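You operate a simulated robot arm through the tools that you are given. There is no shell and no other tool.

You run a simulated robot arm. Do the job below in one go: nothing can be reset, and whatever is moved stays where it is left.

## Task
Press the white bush from the mat into the tube in two goes.
Fine: first on stop 1, then flush on stop 3; slide out, lever up.

The check looks at the end state, three seconds after you hand in, the way a careful person would. Anything else that was tipped, shoved, dropped, spilled or broken makes it a failure.

## Robot
A 7-joint arm with a fingered hand, fixed in place. Base frame: the origin is on the floor under the middle of its stand, x ahead of it, y to its left, z up. Units: mm, degrees, N and s.
With the tool pointing down near the work surface it reaches from about 360 to 840 mm from the base axis. Its first joint turns from -115.0 to 115.0 degrees. Payload 5 kg.
The TCP is the grasp point between the finger pads, 32 mm short of the fingertips. In the tool frame z runs along the fingers and y along their closing line. The gripper opens to 160 mm; its body begins 89 mm behind the TCP. The gripper is a hand of 4 fingers: y runs from the thumb to the fingers, the wrist lies at [0, 0, -267] in the tool frame, and closing takes about 1.5 s.
Orientation is that of the tool frame in the base frame, as a unit quaternion [x, y, z, w]. With the fingers straight down and closing along the base's y, the tool's x points along the base's -x, its y along +y and its z along -z.

## Interface
- The arm moves only by the tool arm_command. Its argument "series" is text: rows parted by semicolons, each of 6 numbers parted by spaces: the turn, a rotation vector about the tool's x, y, z in degrees, then the shift along the tool's x, y, z in mm. In form: wx wy wz x y z; .... A call has 1 to 20 rows; each row shifts and turns the commanded pose from where the row before left it, along the tool's axes as they then stand. "claw" is the finger opening in mm, from 0 to 160, set as the call begins (left out, the last holds). A row lasts 0.2 s, in which the tool goes at most 50 mm and 8.6 degrees; a call with a longer step from one row to the next is refused whole, and so is a gripper value outside its range. Where a pose cannot be reached the arm comes as near as it can. A force on the tool above 60 N (or 10 N above the force at the start of the call, whichever is more), or a blocked arm, ends the call early, and 0.2 s more pass. The fingers move at their own pace (about 108 mm/s each) and stop on an object; they squeeze with about 32 N. The grip force told is the motor's: it shows also when the fingers shut on nothing. Time passes only in rows, and 0.2 s behind the last, so rows that do not move let the fingers close. It gives the time, the measured TCP pose, the force on the tool (base axes), the opening and the grip force at its end, in the units of the frame above (readings bear some noise), with the torque about the TCP (base axes, N m) and any sound that the robot's microphone picked up.
- Cameras (640 x 400 px; columns grow to the right, rows downward): "scene" is fixed at [51.2, -650.5, 1671.9]; the picture's right is [0.85, -0.52, 0.00], its down [-0.18, -0.29, -0.94] and it looks along [0.49, 0.80, -0.34] (base axes); focal length 316 px, centre (320, 200). "wrist" rides on the gripper at [80, -4, -114] in the tool frame; the picture's right is [0.05, 1.00, 0.00], its down [-0.82, 0.04, -0.58] and it looks along [-0.58, 0.03, 0.82] (tool axes); focal length 265 px, centre (320, 200). There is no depth. A picture from a camera that has moved, and an enlarged one, comes with that camera's place and axes in the base frame and with its lens.
- grab_frame(camera): a new picture of that camera. No time passes.
- move_column(by): slides the trunk up (or, below 0, down) by that many mm; the arm rides with it, the base frame stays. It gives what a move gives, with no picture.
- curl_fingers(finger1, finger2, finger3, thumb_bend): sets how far each is bent, from 0 (flat) to 100 (curled in); at 30 the hand is open as for a grip, at 70 the pads meet at the TCP. One left out holds its place. A second passes; each finger stops where it meets its share of the squeeze, and holds until it gets a number again. A gripper value or a shape takes the hand back. It gives what a move gives, with no picture; readings hold the bend of each and the force on the fingers (four entries, about 0 where the hand has none), thumb and palm.
- preshape(shape): the hand has 4 fingers and takes this shape, open, in about a second: jaw (thumb against the fingers, like two jaws); tri (thumb and two fingers); tip (a fingertip pinch); poke (one finger out to press); point (the index stretched); flat (the hand flat); cup (the hand cupped); fist (a fist). The gripper value then closes the fingers along that shape, each until it touches; the sizes above hold for jaw. It gives what a move gives, with no picture.
- close_up(camera, box): a new picture of the part [left, top, right, bottom] of that camera's present view, enlarged. No time passes.
- hand_in(): hands the job in; it is judged then, once.

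Places have to be worked out from the pictures, the camera data and where the tool is seen. Open the gripper and draw the arm clear of the work before you hand the job in, unless the task says otherwise.

The tools are called after ">>>" as name(argument=value, ...) on one line, values as JSON. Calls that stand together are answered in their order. arm_command: Moves the arm, as the interface text tells. Its arguments: {"type":"object","properties":{"series":{"type":"string"},"claw":{"type":"number"}},"required":["series"]} The other tools are called the same way: move_column (by) moves the trunk up or down; preshape (shape) gives the hand a shape; curl_fingers (finger1, finger2, finger3, thumb_bend) moves the fingers one by one; grab_frame (camera) takes a picture; close_up (camera, box) takes an enlarged picture of a part of a camera's view; hand_in () hands the job in.

At the start:

```text
time: 0.0
ee_pos: [404.2, 219.2, 1446.3]
tool_rot: [0.0, 1.0, 0.0, 0.0]
contact_force: [-0.3, 0.7, 0.5]
wrist_torque: [0.01, -0.02, -0.01]
grip_width: 159.9
gripper_force: 0.1
shape: jaw
bend: [30.0, 30.0, 30.0, 30.0]
finger forces: [0.0, 0.0, 0.0, 0.0, 0.0, 0.1]
trunk travel left (down, up): [-875.0, 115.0]
```

scene: 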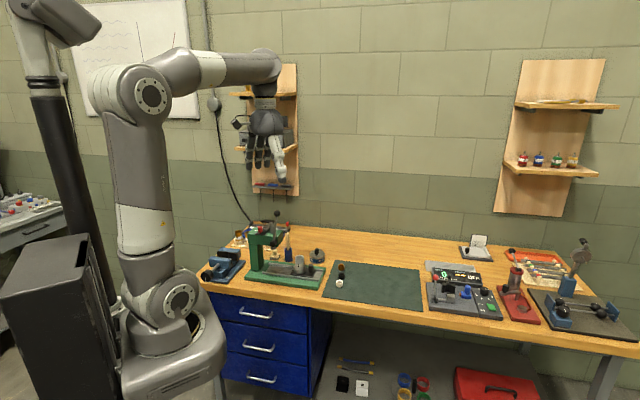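
wrist: 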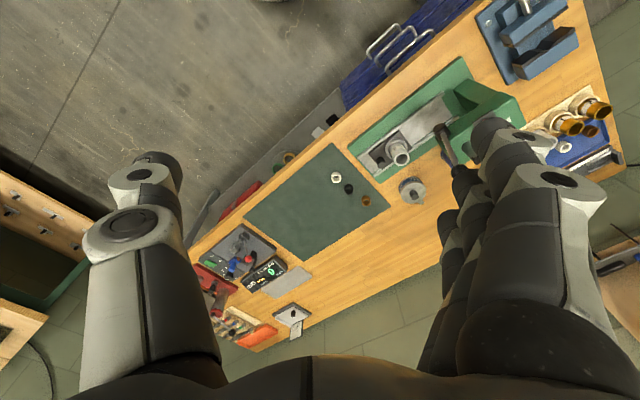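

I begin by looking closely at the press and the mat in both cameras; the press (green) is near the left end of the bench and the bushes lie on the dark mat.

>>> close_up(camera="scene", box=[190, 200, 350, 300])

>>> close_up(camera="wrist", box=[310, 50, 550, 230])

>>> close_up(camera="scene", box=[310, 230, 450, 317])

```text
4.00 times, centred on (270, 250) of scene
camera zoom: at [51.2, -650.5, 1671.9], right [0.85, -0.52, 0.0], down [-0.18, -0.29, -0.94], along [0.49, 0.8, -0.34], focal length 1264 px, centre (520, 0)
```

zoom: 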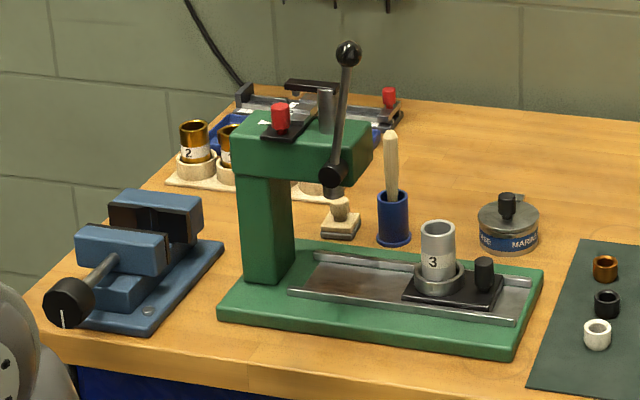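

```text
2.22 times, centred on (430, 140) of wrist
camera zoom: at [324.9, 215.3, 1561.2], right [-0.05, 1.0, 0.0], down [0.82, 0.04, 0.58], along [0.58, 0.03, -0.82], focal length 590 px, centre (76, 333)
```

zoom: 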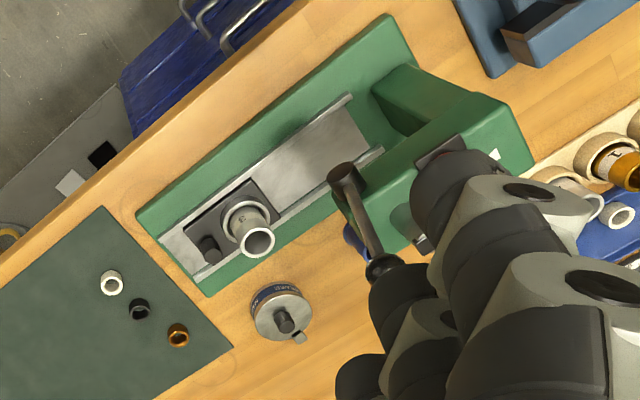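

```text
4.57 times, centred on (380, 274) of scene
camera zoom: at [51.2, -650.5, 1671.9], right [0.85, -0.52, 0.0], down [-0.18, -0.29, -0.94], along [0.49, 0.8, -0.34], focal length 1444 px, centre (46, -136)
```

zoom: 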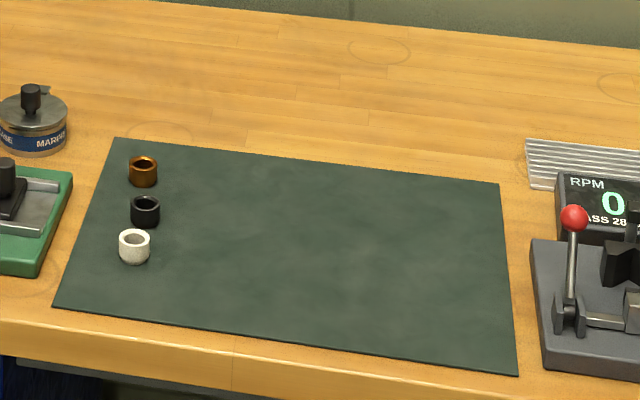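

The tube (marked 3) stands in a nest on the slide at roughly (605, 427, 970), and the white bush lies at about (717, 282, 884). I zoom further to read the press's lever, stop selector and slide.

>>> close_up(camera="scene", box=[242, 208, 298, 243])

>>> close_up(camera="scene", box=[270, 240, 334, 280])

>>> close_up(camera="scene", box=[225, 215, 289, 255])

>>> close_up(camera="scene", box=[230, 80, 310, 200])

```text
11.43 times, centred on (270, 226) of scene
camera zoom: at [51.2, -650.5, 1671.9], right [0.85, -0.52, 0.0], down [-0.18, -0.29, -0.94], along [0.49, 0.8, -0.34], focal length 3611 px, centre (891, -91)
```

zoom: 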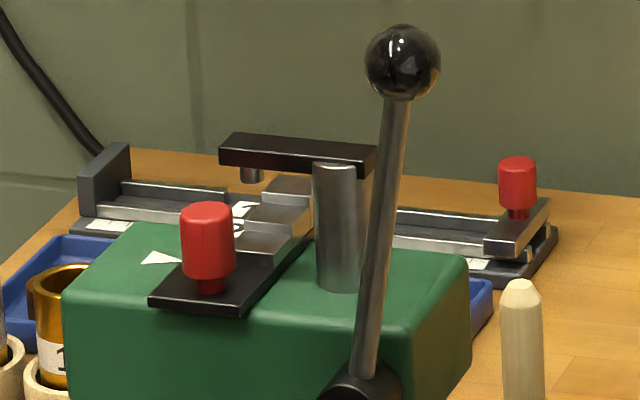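

```text
10.00 times, centred on (302, 260) of scene
camera zoom: at [51.2, -650.5, 1671.9], right [0.85, -0.52, 0.0], down [-0.18, -0.29, -0.94], along [0.49, 0.8, -0.34], focal length 3159 px, centre (500, -400)
```

zoom: 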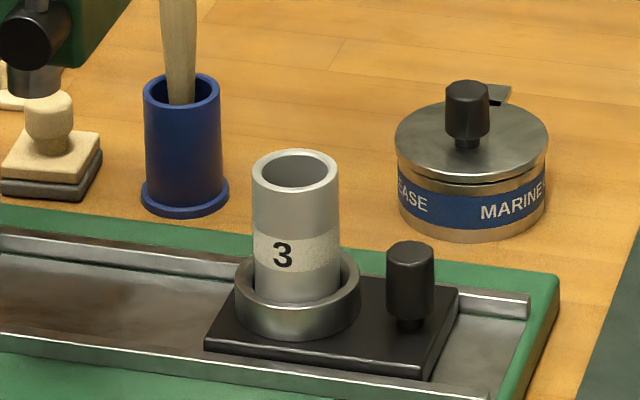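

```text
10.00 times, centred on (257, 235) of scene
camera zoom: at [51.2, -650.5, 1671.9], right [0.85, -0.52, 0.0], down [-0.18, -0.29, -0.94], along [0.49, 0.8, -0.34], focal length 3159 px, centre (950, -150)
```

zoom: 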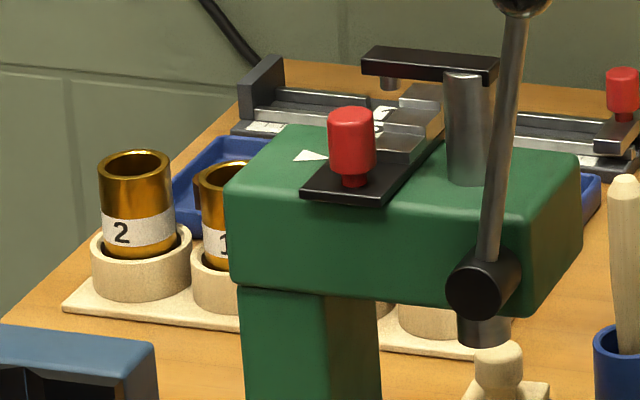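

```text
3.33 times, centred on (270, 140) of scene
camera zoom: at [51.2, -650.5, 1671.9], right [0.85, -0.52, 0.0], down [-0.18, -0.29, -0.94], along [0.49, 0.8, -0.34], focal length 1053 px, centre (487, 400)
```

zoom: 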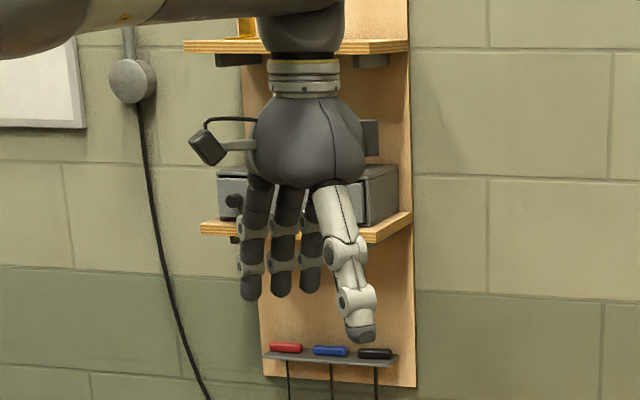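

The press works by a stepped stop bar with a red knob on the head, a ram with a stop arm, a lever, and a slide with a black knob. I move the hand to look down at the press head from about 300 mm above it.

>>> arm_command(series="0 0 0 4.75 36.6 13.75;0 0 0 4.75 36.6 13.75;0 0 0 4.75 36.6 13.75;0 0 0 4.75 36.6 13.75;0 0 0 4.75 36.6 13.75;0 0 0 4.75 36.6 13.75;0 0 0 4.75 36.6 13.75;0 0 0 4.75 36.6 13.75;0 0 0 0 0 0")

>>> grab_frame(camera="wrist")

>>> grab_frame(camera="scene")

```text
time: 2.0
ee_pos: [369.1, 510.9, 1333.2]
tool_rot: [0.0, 1.0, 0.001, 0.0]
contact_force: [0.3, -0.4, 1.1]
wrist_torque: [0.05, -0.01, 0.02]
grip_width: 159.8
gripper_force: 0.0
shape: jaw
bend: [30.0, 30.0, 30.0, 30.0]
finger forces: [0.0, 0.1, 0.0, 0.0, 0.1, 0.0]
trunk travel left (down, up): [-875.0, 115.0]
```

```text
taken
camera wrist: at [288.5, 505.3, 1448.8], right [-0.05, 1.0, 0.0], down [0.82, 0.04, 0.58], along [0.58, 0.03, -0.82], focal length 265 px, centre (320, 200)
```

wrist: 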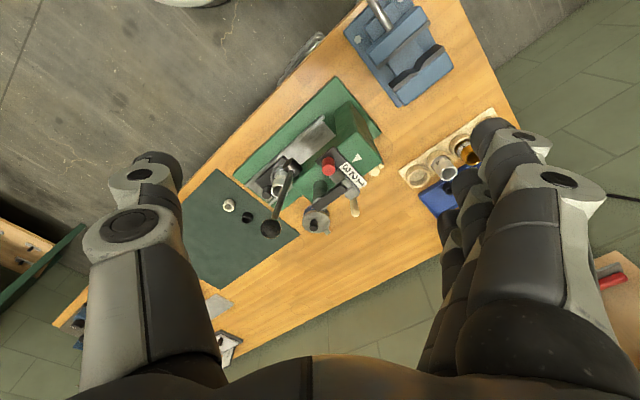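

```text
taken
```

scene: 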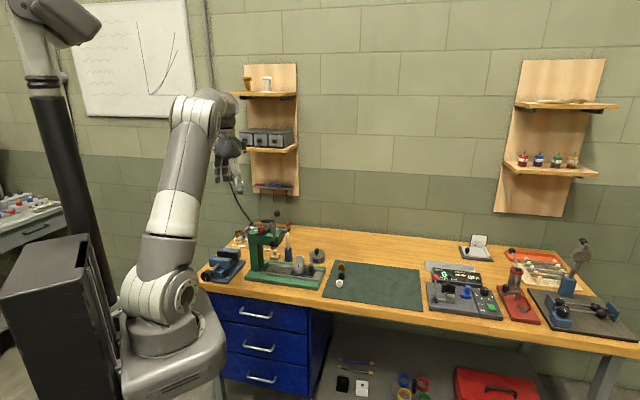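

>>> close_up(camera="wrist", box=[290, 120, 386, 180])

>>> close_up(camera="wrist", box=[220, 70, 400, 240])

>>> close_up(camera="wrist", box=[290, 140, 370, 190])

```text
6.67 times, centred on (338, 150) of wrist
camera zoom: at [288.5, 505.3, 1448.8], right [-0.05, 1.0, 0.0], down [0.82, 0.04, 0.58], along [0.58, 0.03, -0.82], focal length 1769 px, centre (200, 533)
```

zoom: 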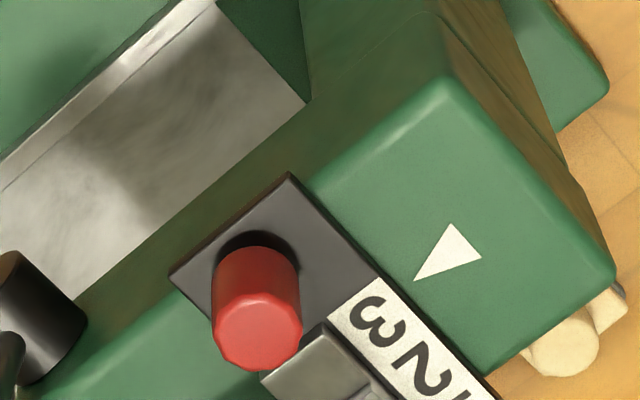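

```text
2.35 times, centred on (310, 155) of wrist
camera zoom: at [288.5, 505.3, 1448.8], right [-0.05, 1.0, 0.0], down [0.82, 0.04, 0.58], along [0.58, 0.03, -0.82], focal length 624 px, centre (344, 306)
```

zoom: 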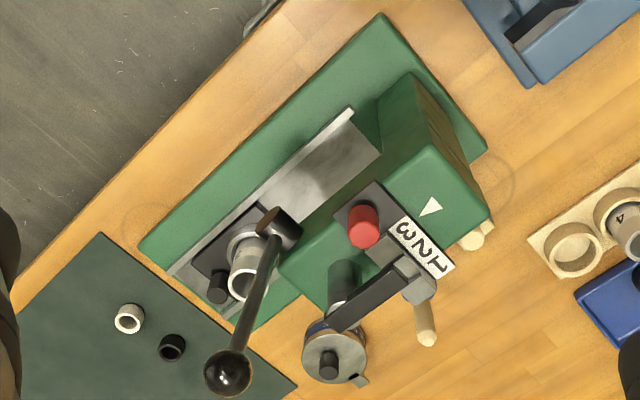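

```text
8.00 times, centred on (330, 165) of wrist
camera zoom: at [288.5, 505.3, 1448.8], right [-0.05, 1.0, 0.0], down [0.82, 0.04, 0.58], along [0.58, 0.03, -0.82], focal length 2123 px, centre (240, 480)
```

zoom: 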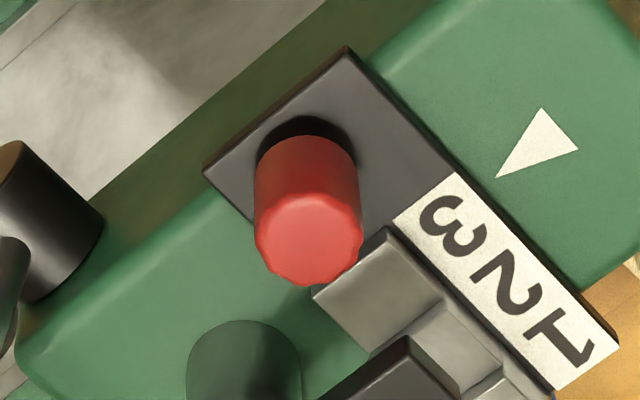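

The arrow on the head points at "3" on the stop bar, so stop 3 is set now and the bar has to come forward two notches for stop 1. Before working, I try the fingertip-pinch shape here in free air to see how the hand looks.

>>> preshape(shape="tip")

>>> grab_frame(camera="wrist")

>>> close_up(camera="scene", box=[190, 90, 290, 210])

```text
time: 2.9
ee_pos: [368.1, 511.9, 1332.9]
tool_rot: [0.0, 1.0, 0.001, 0.0]
contact_force: [-0.4, -0.2, 1.1]
wrist_torque: [0.0, 0.02, 0.01]
grip_width: 160.1
gripper_force: 0.1
shape: tip
bend: [1.0, 30.0, 1.0, 30.0]
finger forces: [0.0, 0.0, 0.0, 0.0, 0.0, 0.0]
trunk travel left (down, up): [-875.0, 115.0]
```

```text
taken
camera wrist: at [288.6, 506.3, 1448.2], right [-0.05, 1.0, 0.0], down [0.82, 0.04, 0.58], along [0.58, 0.03, -0.82], focal length 265 px, centre (320, 200)
```

wrist: 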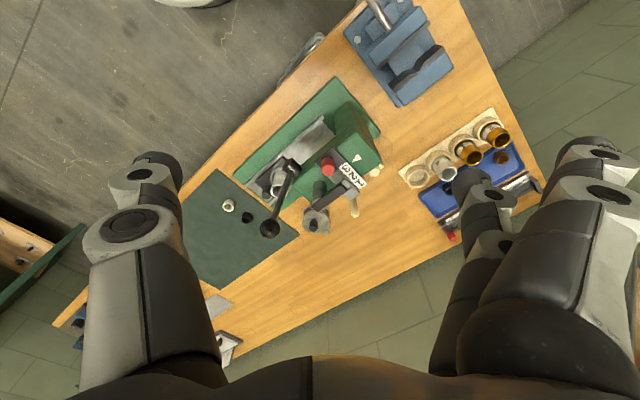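

```text
3.33 times, centred on (240, 150) of scene
camera zoom: at [51.2, -650.5, 1671.9], right [0.85, -0.52, 0.0], down [-0.18, -0.29, -0.94], along [0.49, 0.8, -0.34], focal length 1053 px, centre (587, 367)
```

zoom: 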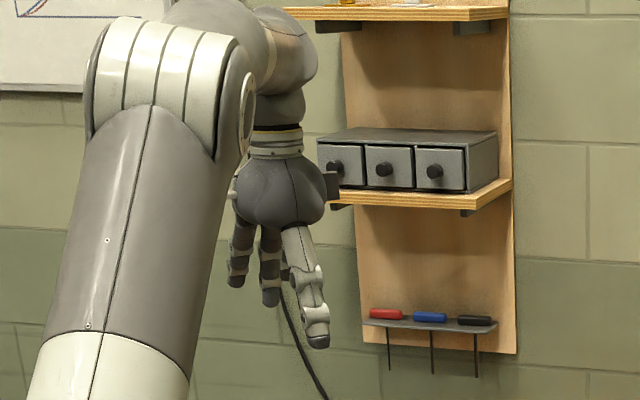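

In this shape only the middle finger opposes the thumb and the other two stay stretched aside. I close it in free air to about bush width to see where the tips meet.

>>> arm_command(series="0 0 0 0 0 0;0 0 0 0 0 0;0 0 0 0 0 0;0 0 0 0 0 0;0 0 0 0 0 0;0 0 0 0 0 0;0 0 0 0 0 0", claw=28)

>>> grab_frame(camera="wrist")

>>> close_up(camera="scene", box=[200, 120, 280, 170])

```text
time: 4.5
ee_pos: [368.5, 510.7, 1334.0]
tool_rot: [0.0, 1.0, 0.0, 0.0]
contact_force: [0.2, 0.3, 0.6]
wrist_torque: [-0.03, -0.01, 0.0]
grip_width: 28.7
gripper_force: 0.1
shape: tip
bend: [1.0, 73.0, 1.0, 70.0]
finger forces: [0.0, 0.0, 0.1, 0.1, 0.0, 0.1]
trunk travel left (down, up): [-875.0, 115.0]
```

```text
taken
camera wrist: at [288.6, 506.3, 1448.2], right [-0.05, 1.0, 0.0], down [0.82, 0.04, 0.58], along [0.58, 0.03, -0.82], focal length 265 px, centre (320, 200)
```

wrist: 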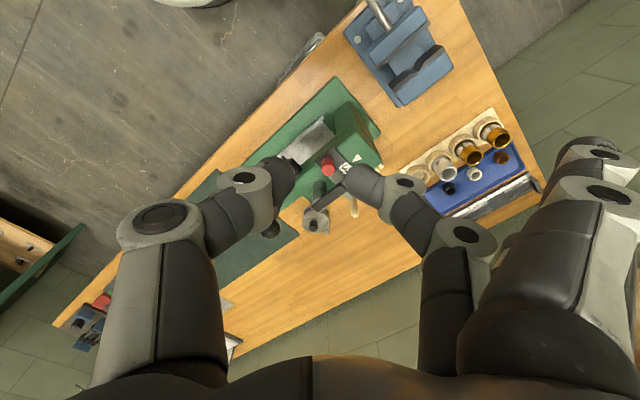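

```text
8.00 times, centred on (240, 145) of scene
camera zoom: at [51.2, -650.5, 1671.9], right [0.85, -0.52, 0.0], down [-0.18, -0.29, -0.94], along [0.49, 0.8, -0.34], focal length 2528 px, centre (960, 640)
```

zoom: 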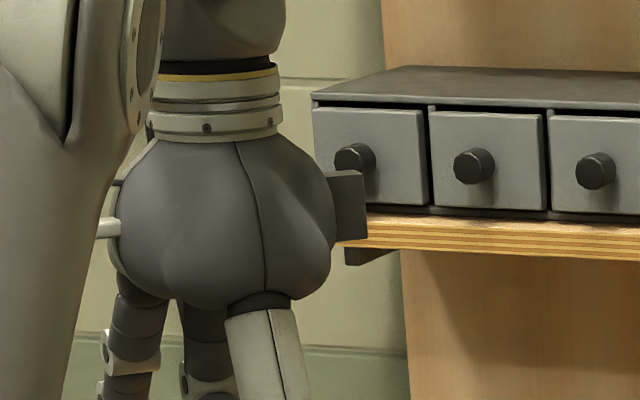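

The tip pinch closes near the tool axis, about 20 mm beyond the TCP. I now turn the hand 135° about its axis so that it will close along the bench with the thumb on the press side and the fingers on the free mat side.

>>> arm_command(series="0 0 8.4 0 0 0;0 0 8.4 0 0 0;0 0 8.4 0 0 0;0 0 8.4 0 0 0;0 0 8.4 0 0 0;0 0 8.4 0 0 0;0 0 8.4 0 0 0;0 0 8.4 0 0 0;0 0 8.4 0 0 0;0 0 8.4 0 0 0;0 0 8.4 0 0 0;0 0 8.4 0 0 0;0 0 8.4 0 0 0;0 0 8.4 0 0 0;0 0 8.4 0 0 0;0 0 8.4 0 0 0;0 0 0 0 0 0;0 0 0 0 0 0", claw=70)

>>> grab_frame(camera="wrist")

```text
time: 8.3
ee_pos: [367.2, 513.9, 1335.9]
tool_rot: [0.922, 0.387, 0.0, -0.001]
contact_force: [1.1, -0.3, 1.0]
wrist_torque: [0.0, 0.01, -0.01]
grip_width: 69.1
gripper_force: 0.0
shape: tip
bend: [1.0, 73.0, 1.0, 70.0]
finger forces: [0.1, 0.0, 0.1, 0.0, 0.0, 0.0]
trunk travel left (down, up): [-875.0, 115.0]
```

```text
taken
camera wrist: at [420.5, 572.6, 1450.7], right [0.75, -0.66, 0.0], down [-0.54, -0.61, 0.58], along [-0.38, -0.43, -0.82], focal length 265 px, centre (320, 200)
```

wrist: 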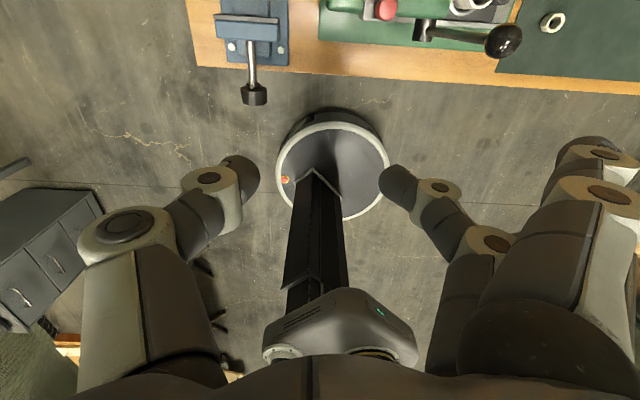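

The turned pose is reached and the bench edge runs at 135°, so the bench depth direction is 45° in the base frame. I move over the mat above the white bush and come down to about 230 mm above it to measure it.

>>> arm_command(series="0 0 0 7.94 41.2 0;0 0 0 7.94 41.2 0;0 0 0 7.94 41.2 0;0 0 0 7.94 41.2 0;0 0 0 7.94 41.2 0;0 0 0 7.94 41.2 0;0 0 0 7.94 41.2 0;0 0 0 7.94 41.2 0;0 0 0 7.94 41.2 0;0 0 0 7.94 41.2 0;0 0 0 0 0 43;0 0 0 0 0 43;0 0 0 0 0 43;0 0 0 0 0 43;0 0 0 0 0 43;0 0 0 0 0 0;0 0 0 0 0 0")

>>> grab_frame(camera="wrist")

>>> close_up(camera="scene", box=[280, 170, 420, 300])

```text
time: 11.9
ee_pos: [705.3, 289.3, 1121.9]
tool_rot: [0.922, 0.388, -0.001, 0.0]
contact_force: [-0.3, 0.0, 0.2]
wrist_torque: [0.0, 0.0, -0.01]
grip_width: 69.6
gripper_force: 0.1
shape: tip
bend: [1.0, 73.0, 1.0, 70.0]
finger forces: [0.0, 0.0, 0.0, 0.0, 0.0, 0.0]
out of reach, approached as far as the arm can: row 10
trunk travel left (down, up): [-875.0, 115.0]
```

```text
taken
camera wrist: at [759.5, 349.4, 1236.2], right [0.75, -0.66, 0.0], down [-0.54, -0.61, 0.58], along [-0.38, -0.43, -0.82], focal length 265 px, centre (320, 200)
```

wrist: 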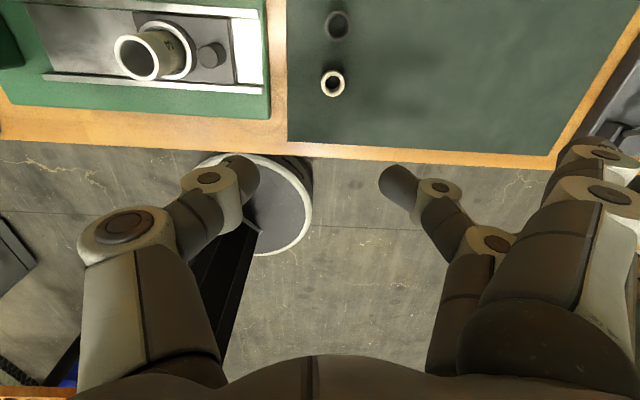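

```text
3.08 times, centred on (350, 235) of scene
camera zoom: at [51.2, -650.5, 1671.9], right [0.85, -0.52, 0.0], down [-0.18, -0.29, -0.94], along [0.49, 0.8, -0.34], focal length 972 px, centre (228, 92)
```

zoom: 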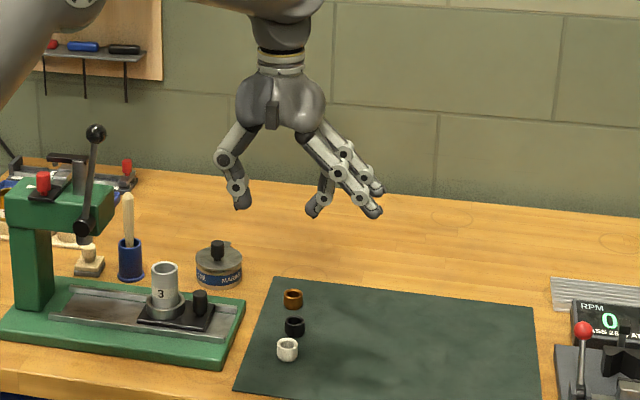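

The hand is seen well now; the tips reach about 28 mm below the TCP and the two spare fingers stay higher and out over the free mat. I zoom in on the bushes and on the tube to measure them.

>>> close_up(camera="wrist", box=[296, 0, 376, 110])

>>> close_up(camera="wrist", box=[90, 0, 270, 112])

>>> close_up(camera="scene", box=[316, 254, 364, 294])

```text
3.64 times, centred on (336, 55) of wrist
camera zoom: at [759.5, 349.4, 1236.2], right [0.75, -0.66, 0.0], down [-0.54, -0.61, 0.58], along [-0.38, -0.43, -0.82], focal length 965 px, centre (262, 727)
```

zoom: 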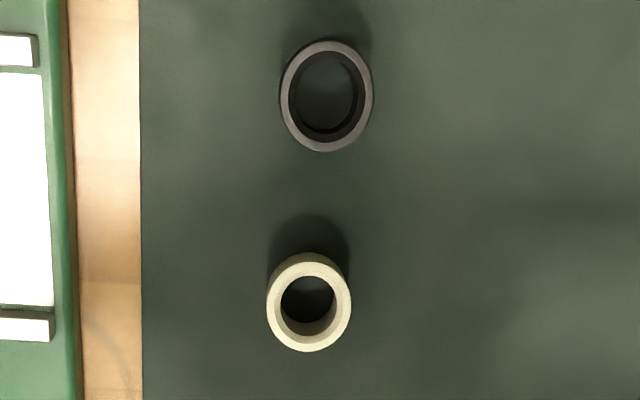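

```text
3.56 times, centred on (180, 56) of wrist
camera zoom: at [759.5, 349.4, 1236.2], right [0.75, -0.66, 0.0], down [-0.54, -0.61, 0.58], along [-0.38, -0.43, -0.82], focal length 944 px, centre (818, 712)
```

zoom: 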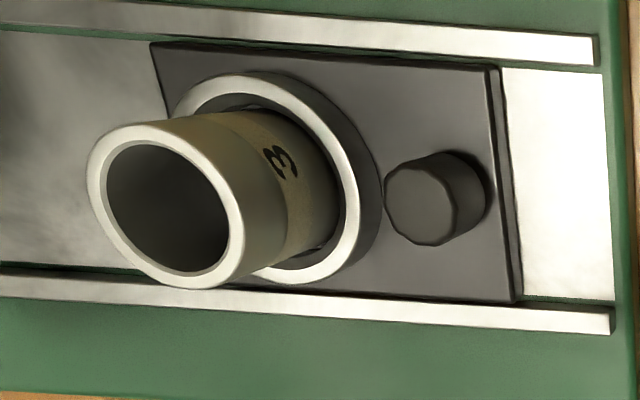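

```text
10.00 times, centred on (340, 274) of scene
camera zoom: at [51.2, -650.5, 1671.9], right [0.85, -0.52, 0.0], down [-0.18, -0.29, -0.94], along [0.49, 0.8, -0.34], focal length 3159 px, centre (120, -540)
```

zoom: 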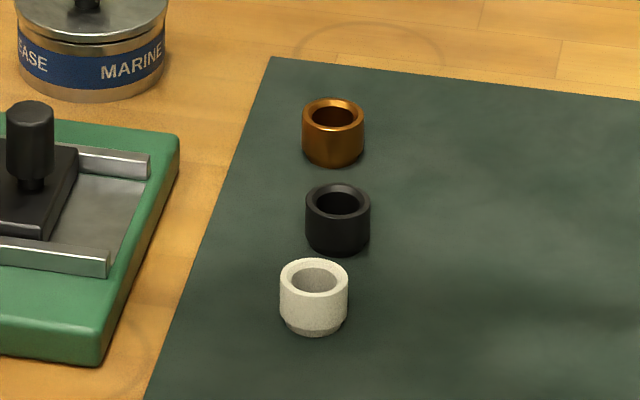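

The white bush stands upright with its chamfered end down, at about (725, 286), OD about 29 and height about 20 mm. I shift over it and come down to TCP z ≈ 1000 for a closer fix.

>>> arm_command(series="0 0 0 5.9 8 0;0 0 0 5.9 8 0;0 0 0 0 0 41;0 0 0 0 0 41;0 0 0 0 0 40;0 0 0 0 0 0;0 0 0 0 0 0")

>>> grab_frame(camera="wrist")

>>> close_up(camera="scene", box=[300, 210, 396, 290])

```text
time: 13.5
ee_pos: [729.0, 283.8, 1000.9]
tool_rot: [0.922, 0.388, 0.0, 0.0]
contact_force: [0.4, -0.1, -0.3]
wrist_torque: [-0.01, 0.02, 0.02]
grip_width: 69.8
gripper_force: 0.1
shape: tip
bend: [1.0, 73.0, 1.0, 70.0]
finger forces: [0.2, 0.2, 0.1, 0.0, 0.0, 0.0]
trunk travel left (down, up): [-875.0, 115.0]
```

```text
taken
camera wrist: at [782.1, 342.4, 1114.3], right [0.75, -0.66, 0.0], down [-0.54, -0.61, 0.58], along [-0.38, -0.43, -0.82], focal length 265 px, centre (320, 200)
```

wrist: 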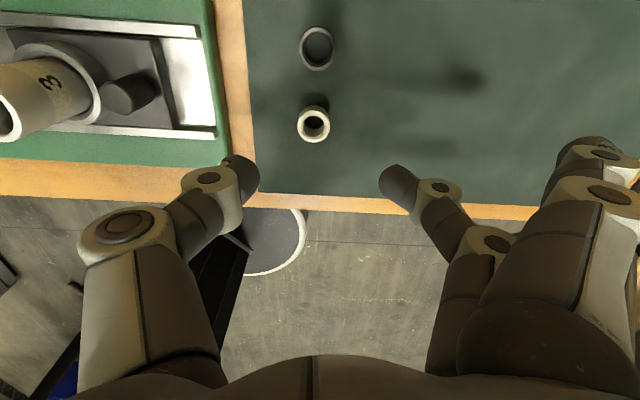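

```text
5.00 times, centred on (348, 250) of scene
camera zoom: at [51.2, -650.5, 1671.9], right [0.85, -0.52, 0.0], down [-0.18, -0.29, -0.94], along [0.49, 0.8, -0.34], focal length 1580 px, centre (180, -50)
```

zoom: 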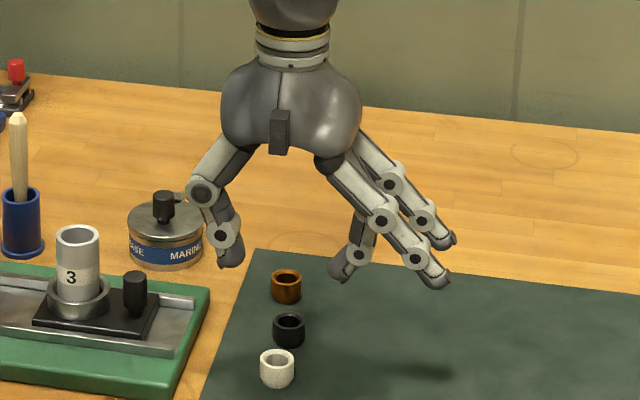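

I take a closer look at the bush from here.

>>> close_up(camera="wrist", box=[274, 20, 370, 160])

>>> close_up(camera="wrist", box=[180, 80, 460, 255])

```text
2.86 times, centred on (322, 90) of wrist
camera zoom: at [782.1, 342.4, 1114.3], right [0.75, -0.66, 0.0], down [-0.54, -0.61, 0.58], along [-0.38, -0.43, -0.82], focal length 758 px, centre (314, 514)
```

zoom: 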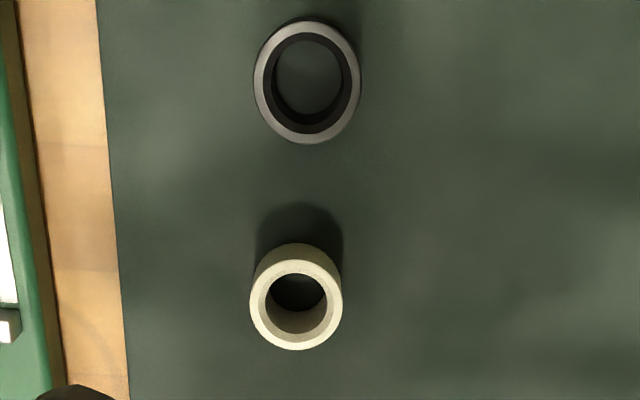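

```text
2.29 times, centred on (320, 168) of wrist
camera zoom: at [782.1, 342.4, 1114.3], right [0.75, -0.66, 0.0], down [-0.54, -0.61, 0.58], along [-0.38, -0.43, -0.82], focal length 607 px, centre (320, 274)
```

zoom: 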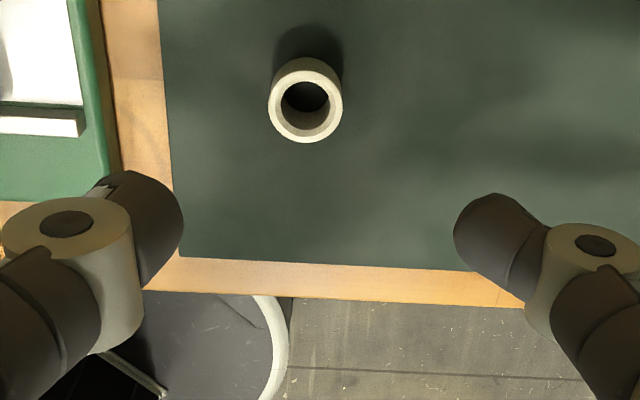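

The bush top lies about 5 mm toward the thumb side of the tool axis. I correct that and descend to TCP z ≈ 930, then check heights from the scene camera.

>>> arm_command(series="0 0 0 -0.6 -5.3 0;0 0 0 0 0 35;0 0 0 0 0 36;0 0 0 0 0 0;0 0 0 0 0 0")

>>> grab_frame(camera="wrist")

>>> close_up(camera="scene", box=[316, 230, 396, 294])

```text
time: 14.7
ee_pos: [724.3, 290.4, 928.1]
tool_rot: [0.922, 0.388, 0.0, -0.001]
contact_force: [1.1, -0.3, -0.4]
wrist_torque: [-0.01, -0.01, -0.02]
grip_width: 69.6
gripper_force: 0.1
shape: tip
bend: [1.0, 73.0, 1.0, 70.0]
finger forces: [0.1, 0.0, 0.1, 0.0, 0.1, 0.1]
trunk travel left (down, up): [-875.0, 115.0]
```

```text
taken
camera wrist: at [778.0, 349.4, 1041.7], right [0.75, -0.66, 0.0], down [-0.54, -0.61, 0.58], along [-0.38, -0.43, -0.82], focal length 265 px, centre (320, 200)
```

wrist: 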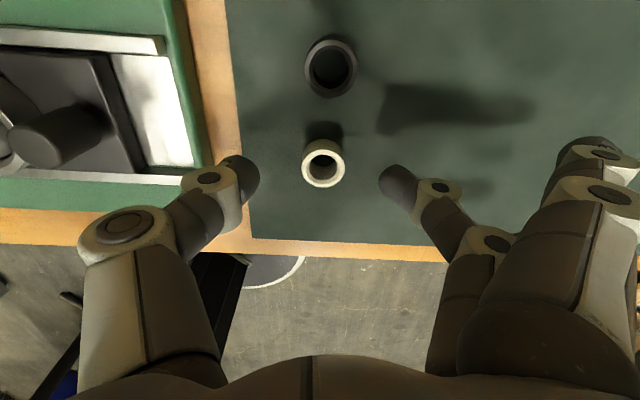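

```text
6.25 times, centred on (356, 262) of scene
camera zoom: at [51.2, -650.5, 1671.9], right [0.85, -0.52, 0.0], down [-0.18, -0.29, -0.94], along [0.49, 0.8, -0.34], focal length 1975 px, centre (95, -188)
```

zoom: 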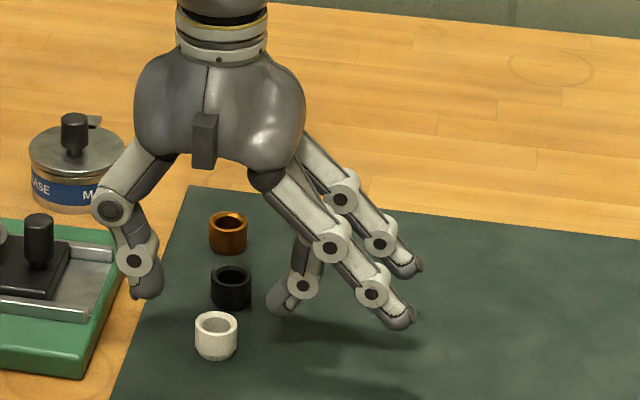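

Tips are about 35 mm above the mat and straddle the bush well. A close-up gives the remaining offset.

>>> close_up(camera="wrist", box=[240, 120, 400, 220])

```text
4.00 times, centred on (320, 170) of wrist
camera zoom: at [778.0, 349.4, 1041.7], right [0.75, -0.66, 0.0], down [-0.54, -0.61, 0.58], along [-0.38, -0.43, -0.82], focal length 1062 px, centre (320, 320)
```

zoom: 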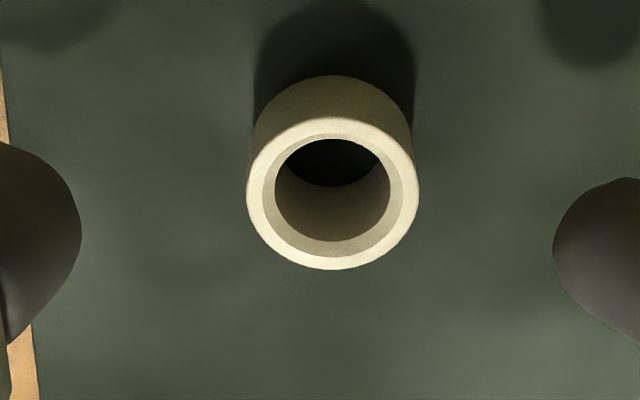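

The bush is about 3 mm off in both axes; its top is at z ≈ 886 and the mat near 867. I correct and go down to TCP z ≈ 903 so that the tips hang about 4–5 mm above the mat.

>>> arm_command(series="0 0 0 -1.5 2.8 0;0 0 0 0 0 13;0 0 0 0 0 12;0 0 0 0 0 0")

>>> close_up(camera="wrist", box=[220, 110, 420, 235])

>>> close_up(camera="scene", box=[322, 256, 370, 294])

```text
time: 15.7
ee_pos: [724.3, 285.5, 902.0]
tool_rot: [0.922, 0.387, 0.0, 0.0]
contact_force: [0.1, 0.3, 0.5]
wrist_torque: [0.0, 0.01, -0.03]
grip_width: 69.5
gripper_force: 0.1
shape: tip
bend: [1.0, 73.0, 1.0, 70.0]
finger forces: [0.0, 0.0, 0.0, 0.0, 0.0, 0.1]
trunk travel left (down, up): [-875.0, 115.0]
```

```text
3.20 times, centred on (320, 172) of wrist
camera zoom: at [777.8, 345.1, 1017.6], right [0.75, -0.66, 0.0], down [-0.54, -0.61, 0.58], along [-0.38, -0.43, -0.82], focal length 849 px, centre (320, 288)
```

zoom: 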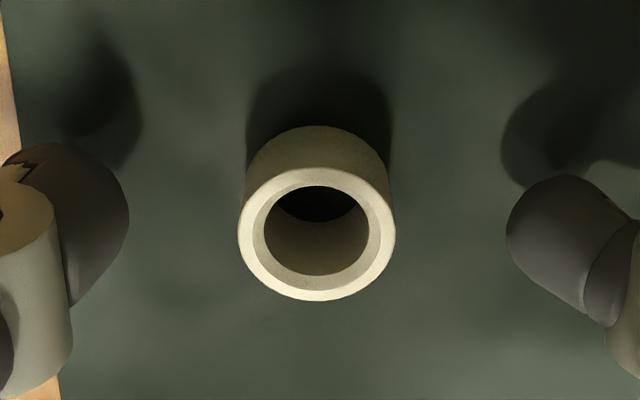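

```text
10.53 times, centred on (346, 275) of scene
camera zoom: at [51.2, -650.5, 1671.9], right [0.85, -0.52, 0.0], down [-0.18, -0.29, -0.94], along [0.49, 0.8, -0.34], focal length 3326 px, centre (46, -590)
```

zoom: 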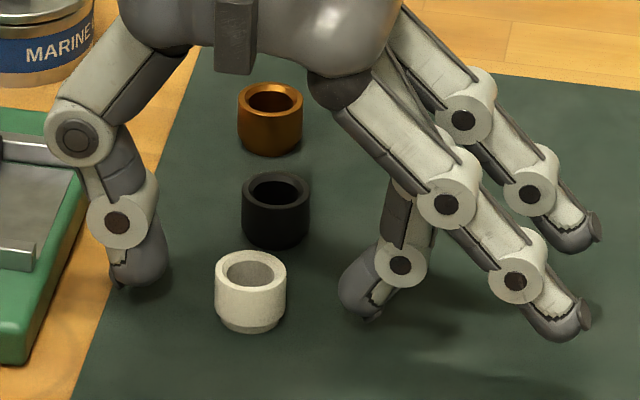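

The bush is now centred between thumb and finger and the tips are about 5 mm above the mat. I close the pinch.

>>> arm_command(series="0 0 0 0 0 0;0 0 0 0 0 0;0 0 0 0 0 0;0 0 0 0 0 0;0 0 0 0 0 0;0 0 0 0 0 0", claw=12)

>>> close_up(camera="wrist", box=[220, 110, 420, 235])

>>> close_up(camera="scene", box=[322, 256, 370, 294])

```text
time: 17.1
ee_pos: [724.2, 286.0, 902.8]
tool_rot: [0.922, 0.387, 0.001, 0.0]
contact_force: [0.4, -0.5, -1.0]
wrist_torque: [-0.01, 0.0, 0.0]
grip_width: 23.2
gripper_force: 31.9
shape: tip
bend: [28.0, 73.0, 28.0, 70.0]
finger forces: [0.1, 27.2, 0.1, 0.0, 28.5, 0.0]
trunk travel left (down, up): [-875.0, 115.0]
```

```text
3.20 times, centred on (320, 172) of wrist
camera zoom: at [777.8, 345.2, 1017.5], right [0.75, -0.66, 0.0], down [-0.54, -0.61, 0.58], along [-0.38, -0.43, -0.82], focal length 849 px, centre (320, 288)
```

zoom: 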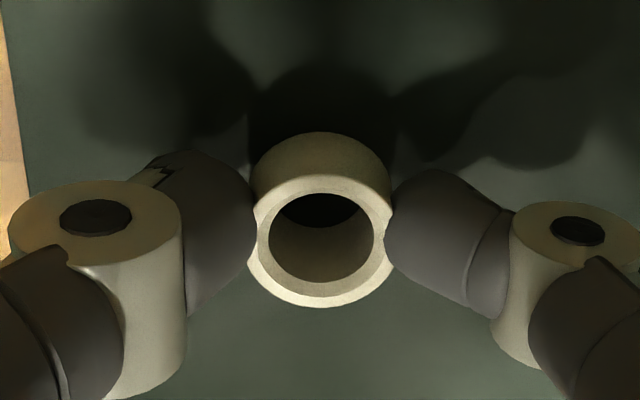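

```text
10.53 times, centred on (346, 275) of scene
camera zoom: at [51.2, -650.5, 1671.9], right [0.85, -0.52, 0.0], down [-0.18, -0.29, -0.94], along [0.49, 0.8, -0.34], focal length 3326 px, centre (46, -590)
```

zoom: 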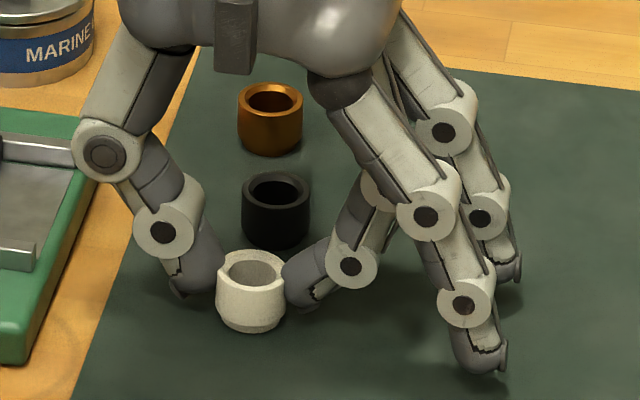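

The bush is gripped (about 28 N each side). I lift it straight up and check its pose in the pinch.

>>> arm_command(series="0 0 0 0 0 -10;0 0 0 0 0 -20;0 0 0 0 0 -40;0 0 0 0 0 -40;0 0 0 0 0 -30;0 0 0 0 0 0;0 0 0 0 0 0")

>>> close_up(camera="wrist", box=[220, 110, 420, 235])

>>> close_up(camera="scene", box=[316, 216, 376, 264])

>>> grab_frame(camera="wrist")

```text
time: 18.7
ee_pos: [723.8, 284.1, 1039.6]
tool_rot: [0.922, 0.387, 0.0, 0.0]
contact_force: [0.0, 0.5, 0.6]
wrist_torque: [-0.01, 0.01, 0.0]
grip_width: 23.5
gripper_force: 31.8
shape: tip
bend: [28.0, 73.0, 28.0, 70.0]
finger forces: [0.0, 27.2, 0.0, 0.1, 28.5, 0.1]
trunk travel left (down, up): [-875.0, 115.0]
```

```text
3.20 times, centred on (320, 172) of wrist
camera zoom: at [777.4, 343.1, 1155.7], right [0.75, -0.66, 0.0], down [-0.54, -0.61, 0.58], along [-0.38, -0.43, -0.82], focal length 849 px, centre (320, 288)
```

zoom: 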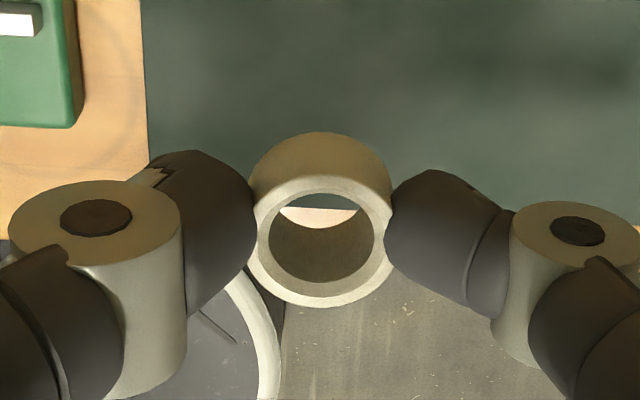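

```text
8.33 times, centred on (346, 240) of scene
camera zoom: at [51.2, -650.5, 1671.9], right [0.85, -0.52, 0.0], down [-0.18, -0.29, -0.94], along [0.49, 0.8, -0.34], focal length 2633 px, centre (103, -133)
```

zoom: 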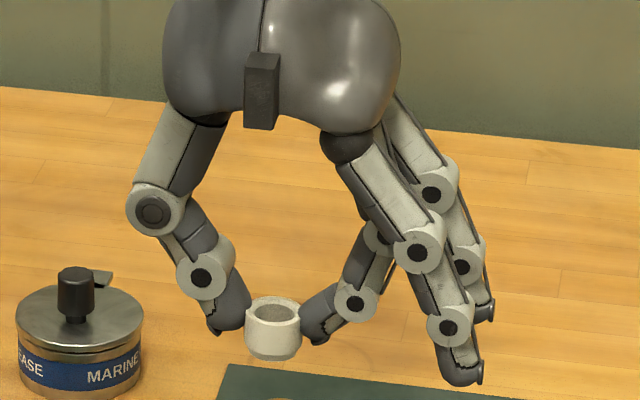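

```text
taken
camera wrist: at [777.4, 343.1, 1155.7], right [0.75, -0.66, 0.0], down [-0.54, -0.61, 0.58], along [-0.38, -0.43, -0.82], focal length 265 px, centre (320, 200)
```

wrist: 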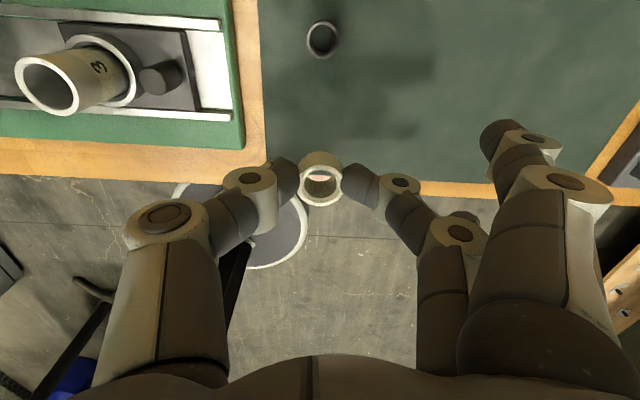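

The bush hangs securely, about 6 mm below the fingertips. The tube top is near (620, 433, 972), so I carry the bush over at a safe height and look again.

>>> arm_command(series="0 0 0 0 0 -36;0 0 0 6.9 -35.6 0;0 0 0 6.9 -35.6 0;0 0 0 6.9 -35.6 0;0 0 0 6.9 -35.6 0;0 0 0 6.9 -35.6 0;0 0 0 0 0 0;0 0 0 0 0 0")

>>> grab_frame(camera="wrist")

>>> close_up(camera="scene", box=[242, 180, 346, 260])

```text
time: 20.5
ee_pos: [618.2, 435.3, 1079.1]
tool_rot: [0.922, 0.388, 0.0, 0.0]
contact_force: [0.2, -0.2, -0.3]
wrist_torque: [-0.03, -0.04, -0.01]
grip_width: 22.9
gripper_force: 32.1
shape: tip
bend: [28.0, 73.0, 28.0, 70.0]
finger forces: [0.1, 27.5, 0.0, 0.0, 28.7, 0.1]
trunk travel left (down, up): [-875.0, 115.0]
```

```text
taken
camera wrist: at [671.5, 493.6, 1194.5], right [0.75, -0.66, 0.0], down [-0.54, -0.61, 0.58], along [-0.38, -0.43, -0.82], focal length 265 px, centre (320, 200)
```

wrist: 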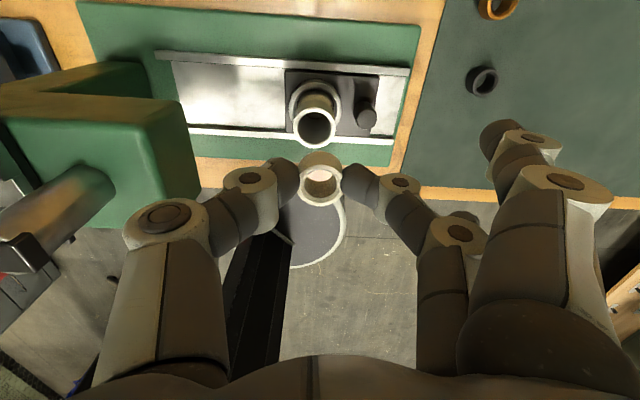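

```text
5.00 times, centred on (294, 220) of scene
camera zoom: at [51.2, -650.5, 1671.9], right [0.85, -0.52, 0.0], down [-0.18, -0.29, -0.94], along [0.49, 0.8, -0.34], focal length 1580 px, centre (450, 100)
```

zoom: 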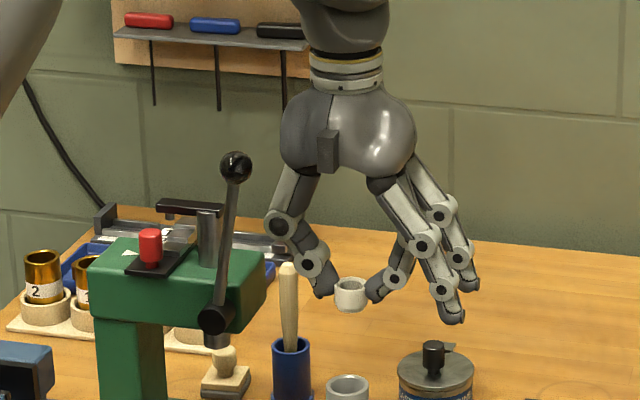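

The bush hangs right above the tube. I zoom in to compare bush and tube axes.

>>> close_up(camera="wrist", box=[260, 70, 380, 220])

>>> close_up(camera="scene", box=[280, 224, 340, 276])

```text
2.67 times, centred on (320, 145) of wrist
camera zoom: at [671.5, 493.6, 1194.5], right [0.75, -0.66, 0.0], down [-0.54, -0.61, 0.58], along [-0.38, -0.43, -0.82], focal length 708 px, centre (320, 347)
```

zoom: 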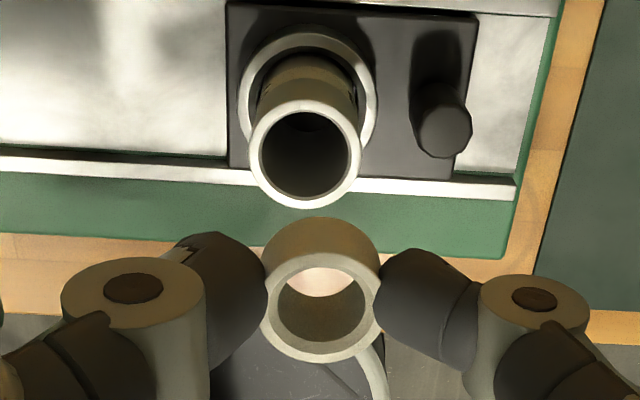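

```text
7.69 times, centred on (310, 250) of scene
camera zoom: at [51.2, -650.5, 1671.9], right [0.85, -0.52, 0.0], down [-0.18, -0.29, -0.94], along [0.49, 0.8, -0.34], focal length 2430 px, centre (397, -185)
```

zoom: 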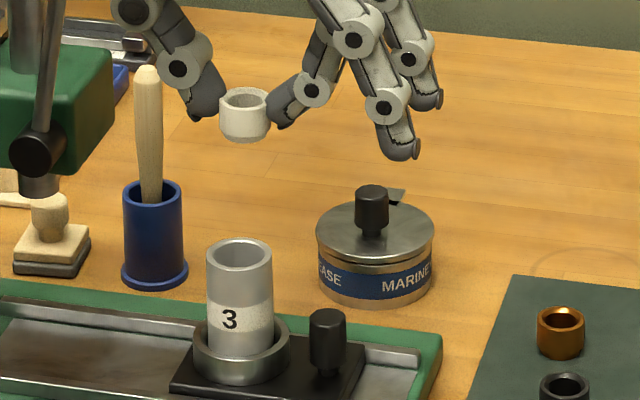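

The thumb knuckle would pass within a few millimetres of the press head in this orientation, so I turn the hand about 56° around the bush axis (thumb swinging toward the back of the bench) before lowering.

>>> arm_command(series="0 0 8 0 0 0;0 0 8 0 0 0;0 0 8 0 0 0;0 0 8 0 0 0;0 0 8 0 0 0;0 0 8 0 0 0;0 0 8 0 0 0;0 0 0 0 0 0;0 0 0 0 0 0")

>>> grab_frame(camera="wrist")

>>> close_up(camera="scene", box=[242, 180, 346, 260])

```text
time: 22.5
ee_pos: [620.8, 435.5, 1079.9]
tool_rot: [0.996, -0.091, 0.0, 0.001]
contact_force: [1.1, 0.7, -0.3]
wrist_torque: [0.04, -0.04, 0.04]
grip_width: 23.0
gripper_force: 32.0
shape: tip
bend: [28.0, 73.0, 28.0, 70.0]
finger forces: [0.1, 27.3, 0.1, 0.0, 28.6, 0.0]
trunk travel left (down, up): [-875.0, 115.0]
```

```text
taken
camera wrist: at [700.7, 423.8, 1194.2], right [-0.13, -0.99, 0.0], down [-0.81, 0.11, 0.58], along [-0.57, 0.08, -0.82], focal length 265 px, centre (320, 200)
```

wrist: 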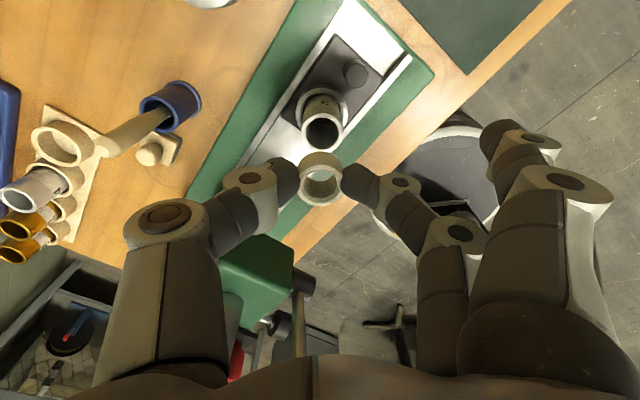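

```text
5.00 times, centred on (294, 220) of scene
camera zoom: at [51.2, -650.5, 1671.9], right [0.85, -0.52, 0.0], down [-0.18, -0.29, -0.94], along [0.49, 0.8, -0.34], focal length 1580 px, centre (450, 100)
```

zoom: 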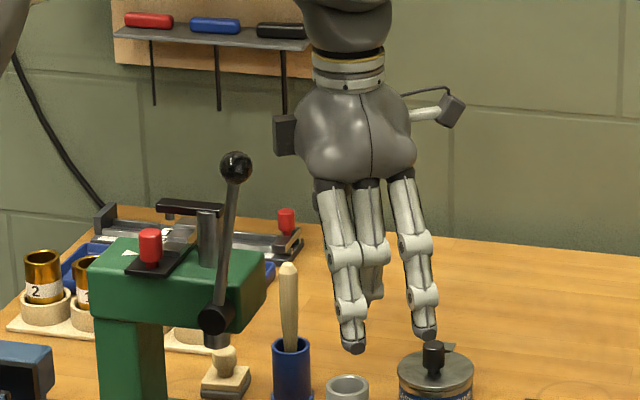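

The turn worked and the view is clear. I compare bush and tube again from this angle.

>>> close_up(camera="wrist", box=[260, 70, 380, 220])

```text
2.67 times, centred on (320, 145) of wrist
camera zoom: at [700.7, 423.8, 1194.2], right [-0.13, -0.99, 0.0], down [-0.81, 0.11, 0.58], along [-0.57, 0.08, -0.82], focal length 708 px, centre (320, 347)
```

zoom: 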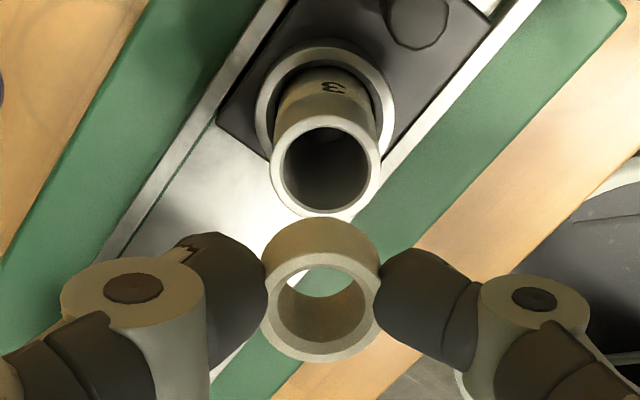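

The two views put the tube axis at about (612, 433) with its top near z ≈ 958. I shift about (-7, +2.4) mm in the tool frame and lower to some 12 mm above the tube for a final alignment check.

>>> arm_command(series="0 0 0 -3.5 1.2 0;0 0 0 -3.5 1.2 0;0 0 0 0 0 25;0 0 0 0 0 25;0 0 0 0 0 20;0 0 0 0 0 0;0 0 0 0 0 0")

>>> close_up(camera="wrist", box=[240, 90, 400, 230])

>>> close_up(camera="scene", box=[250, 200, 346, 280])

```text
time: 24.1
ee_pos: [614.4, 435.8, 1009.7]
tool_rot: [0.996, -0.092, 0.001, 0.0]
contact_force: [0.5, 0.0, 0.1]
wrist_torque: [0.01, -0.02, 0.01]
grip_width: 23.2
gripper_force: 32.7
shape: tip
bend: [28.0, 73.0, 28.0, 70.0]
finger forces: [0.0, 27.3, 0.0, 0.0, 28.6, 0.0]
trunk travel left (down, up): [-875.0, 115.0]
```

```text
2.86 times, centred on (320, 160) of wrist
camera zoom: at [693.8, 423.8, 1124.8], right [-0.13, -0.99, 0.0], down [-0.81, 0.11, 0.58], along [-0.57, 0.08, -0.82], focal length 758 px, centre (320, 314)
```

zoom: 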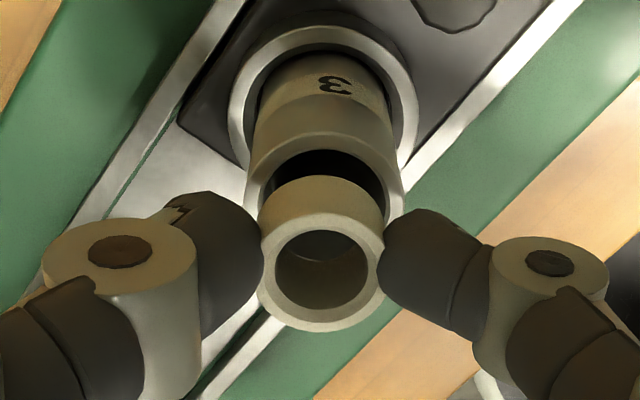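

```text
5.00 times, centred on (298, 240) of scene
camera zoom: at [51.2, -650.5, 1671.9], right [0.85, -0.52, 0.0], down [-0.18, -0.29, -0.94], along [0.49, 0.8, -0.34], focal length 1580 px, centre (430, 0)
```

zoom: 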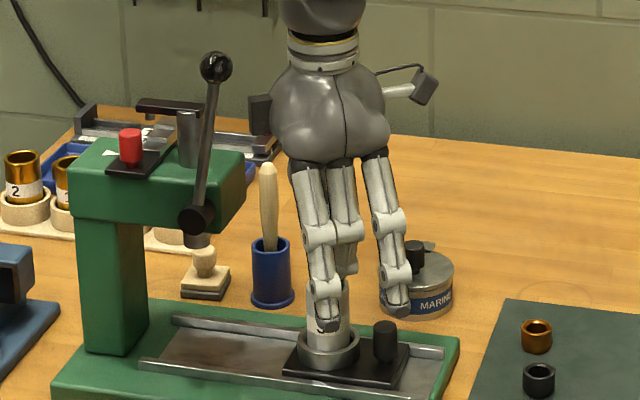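

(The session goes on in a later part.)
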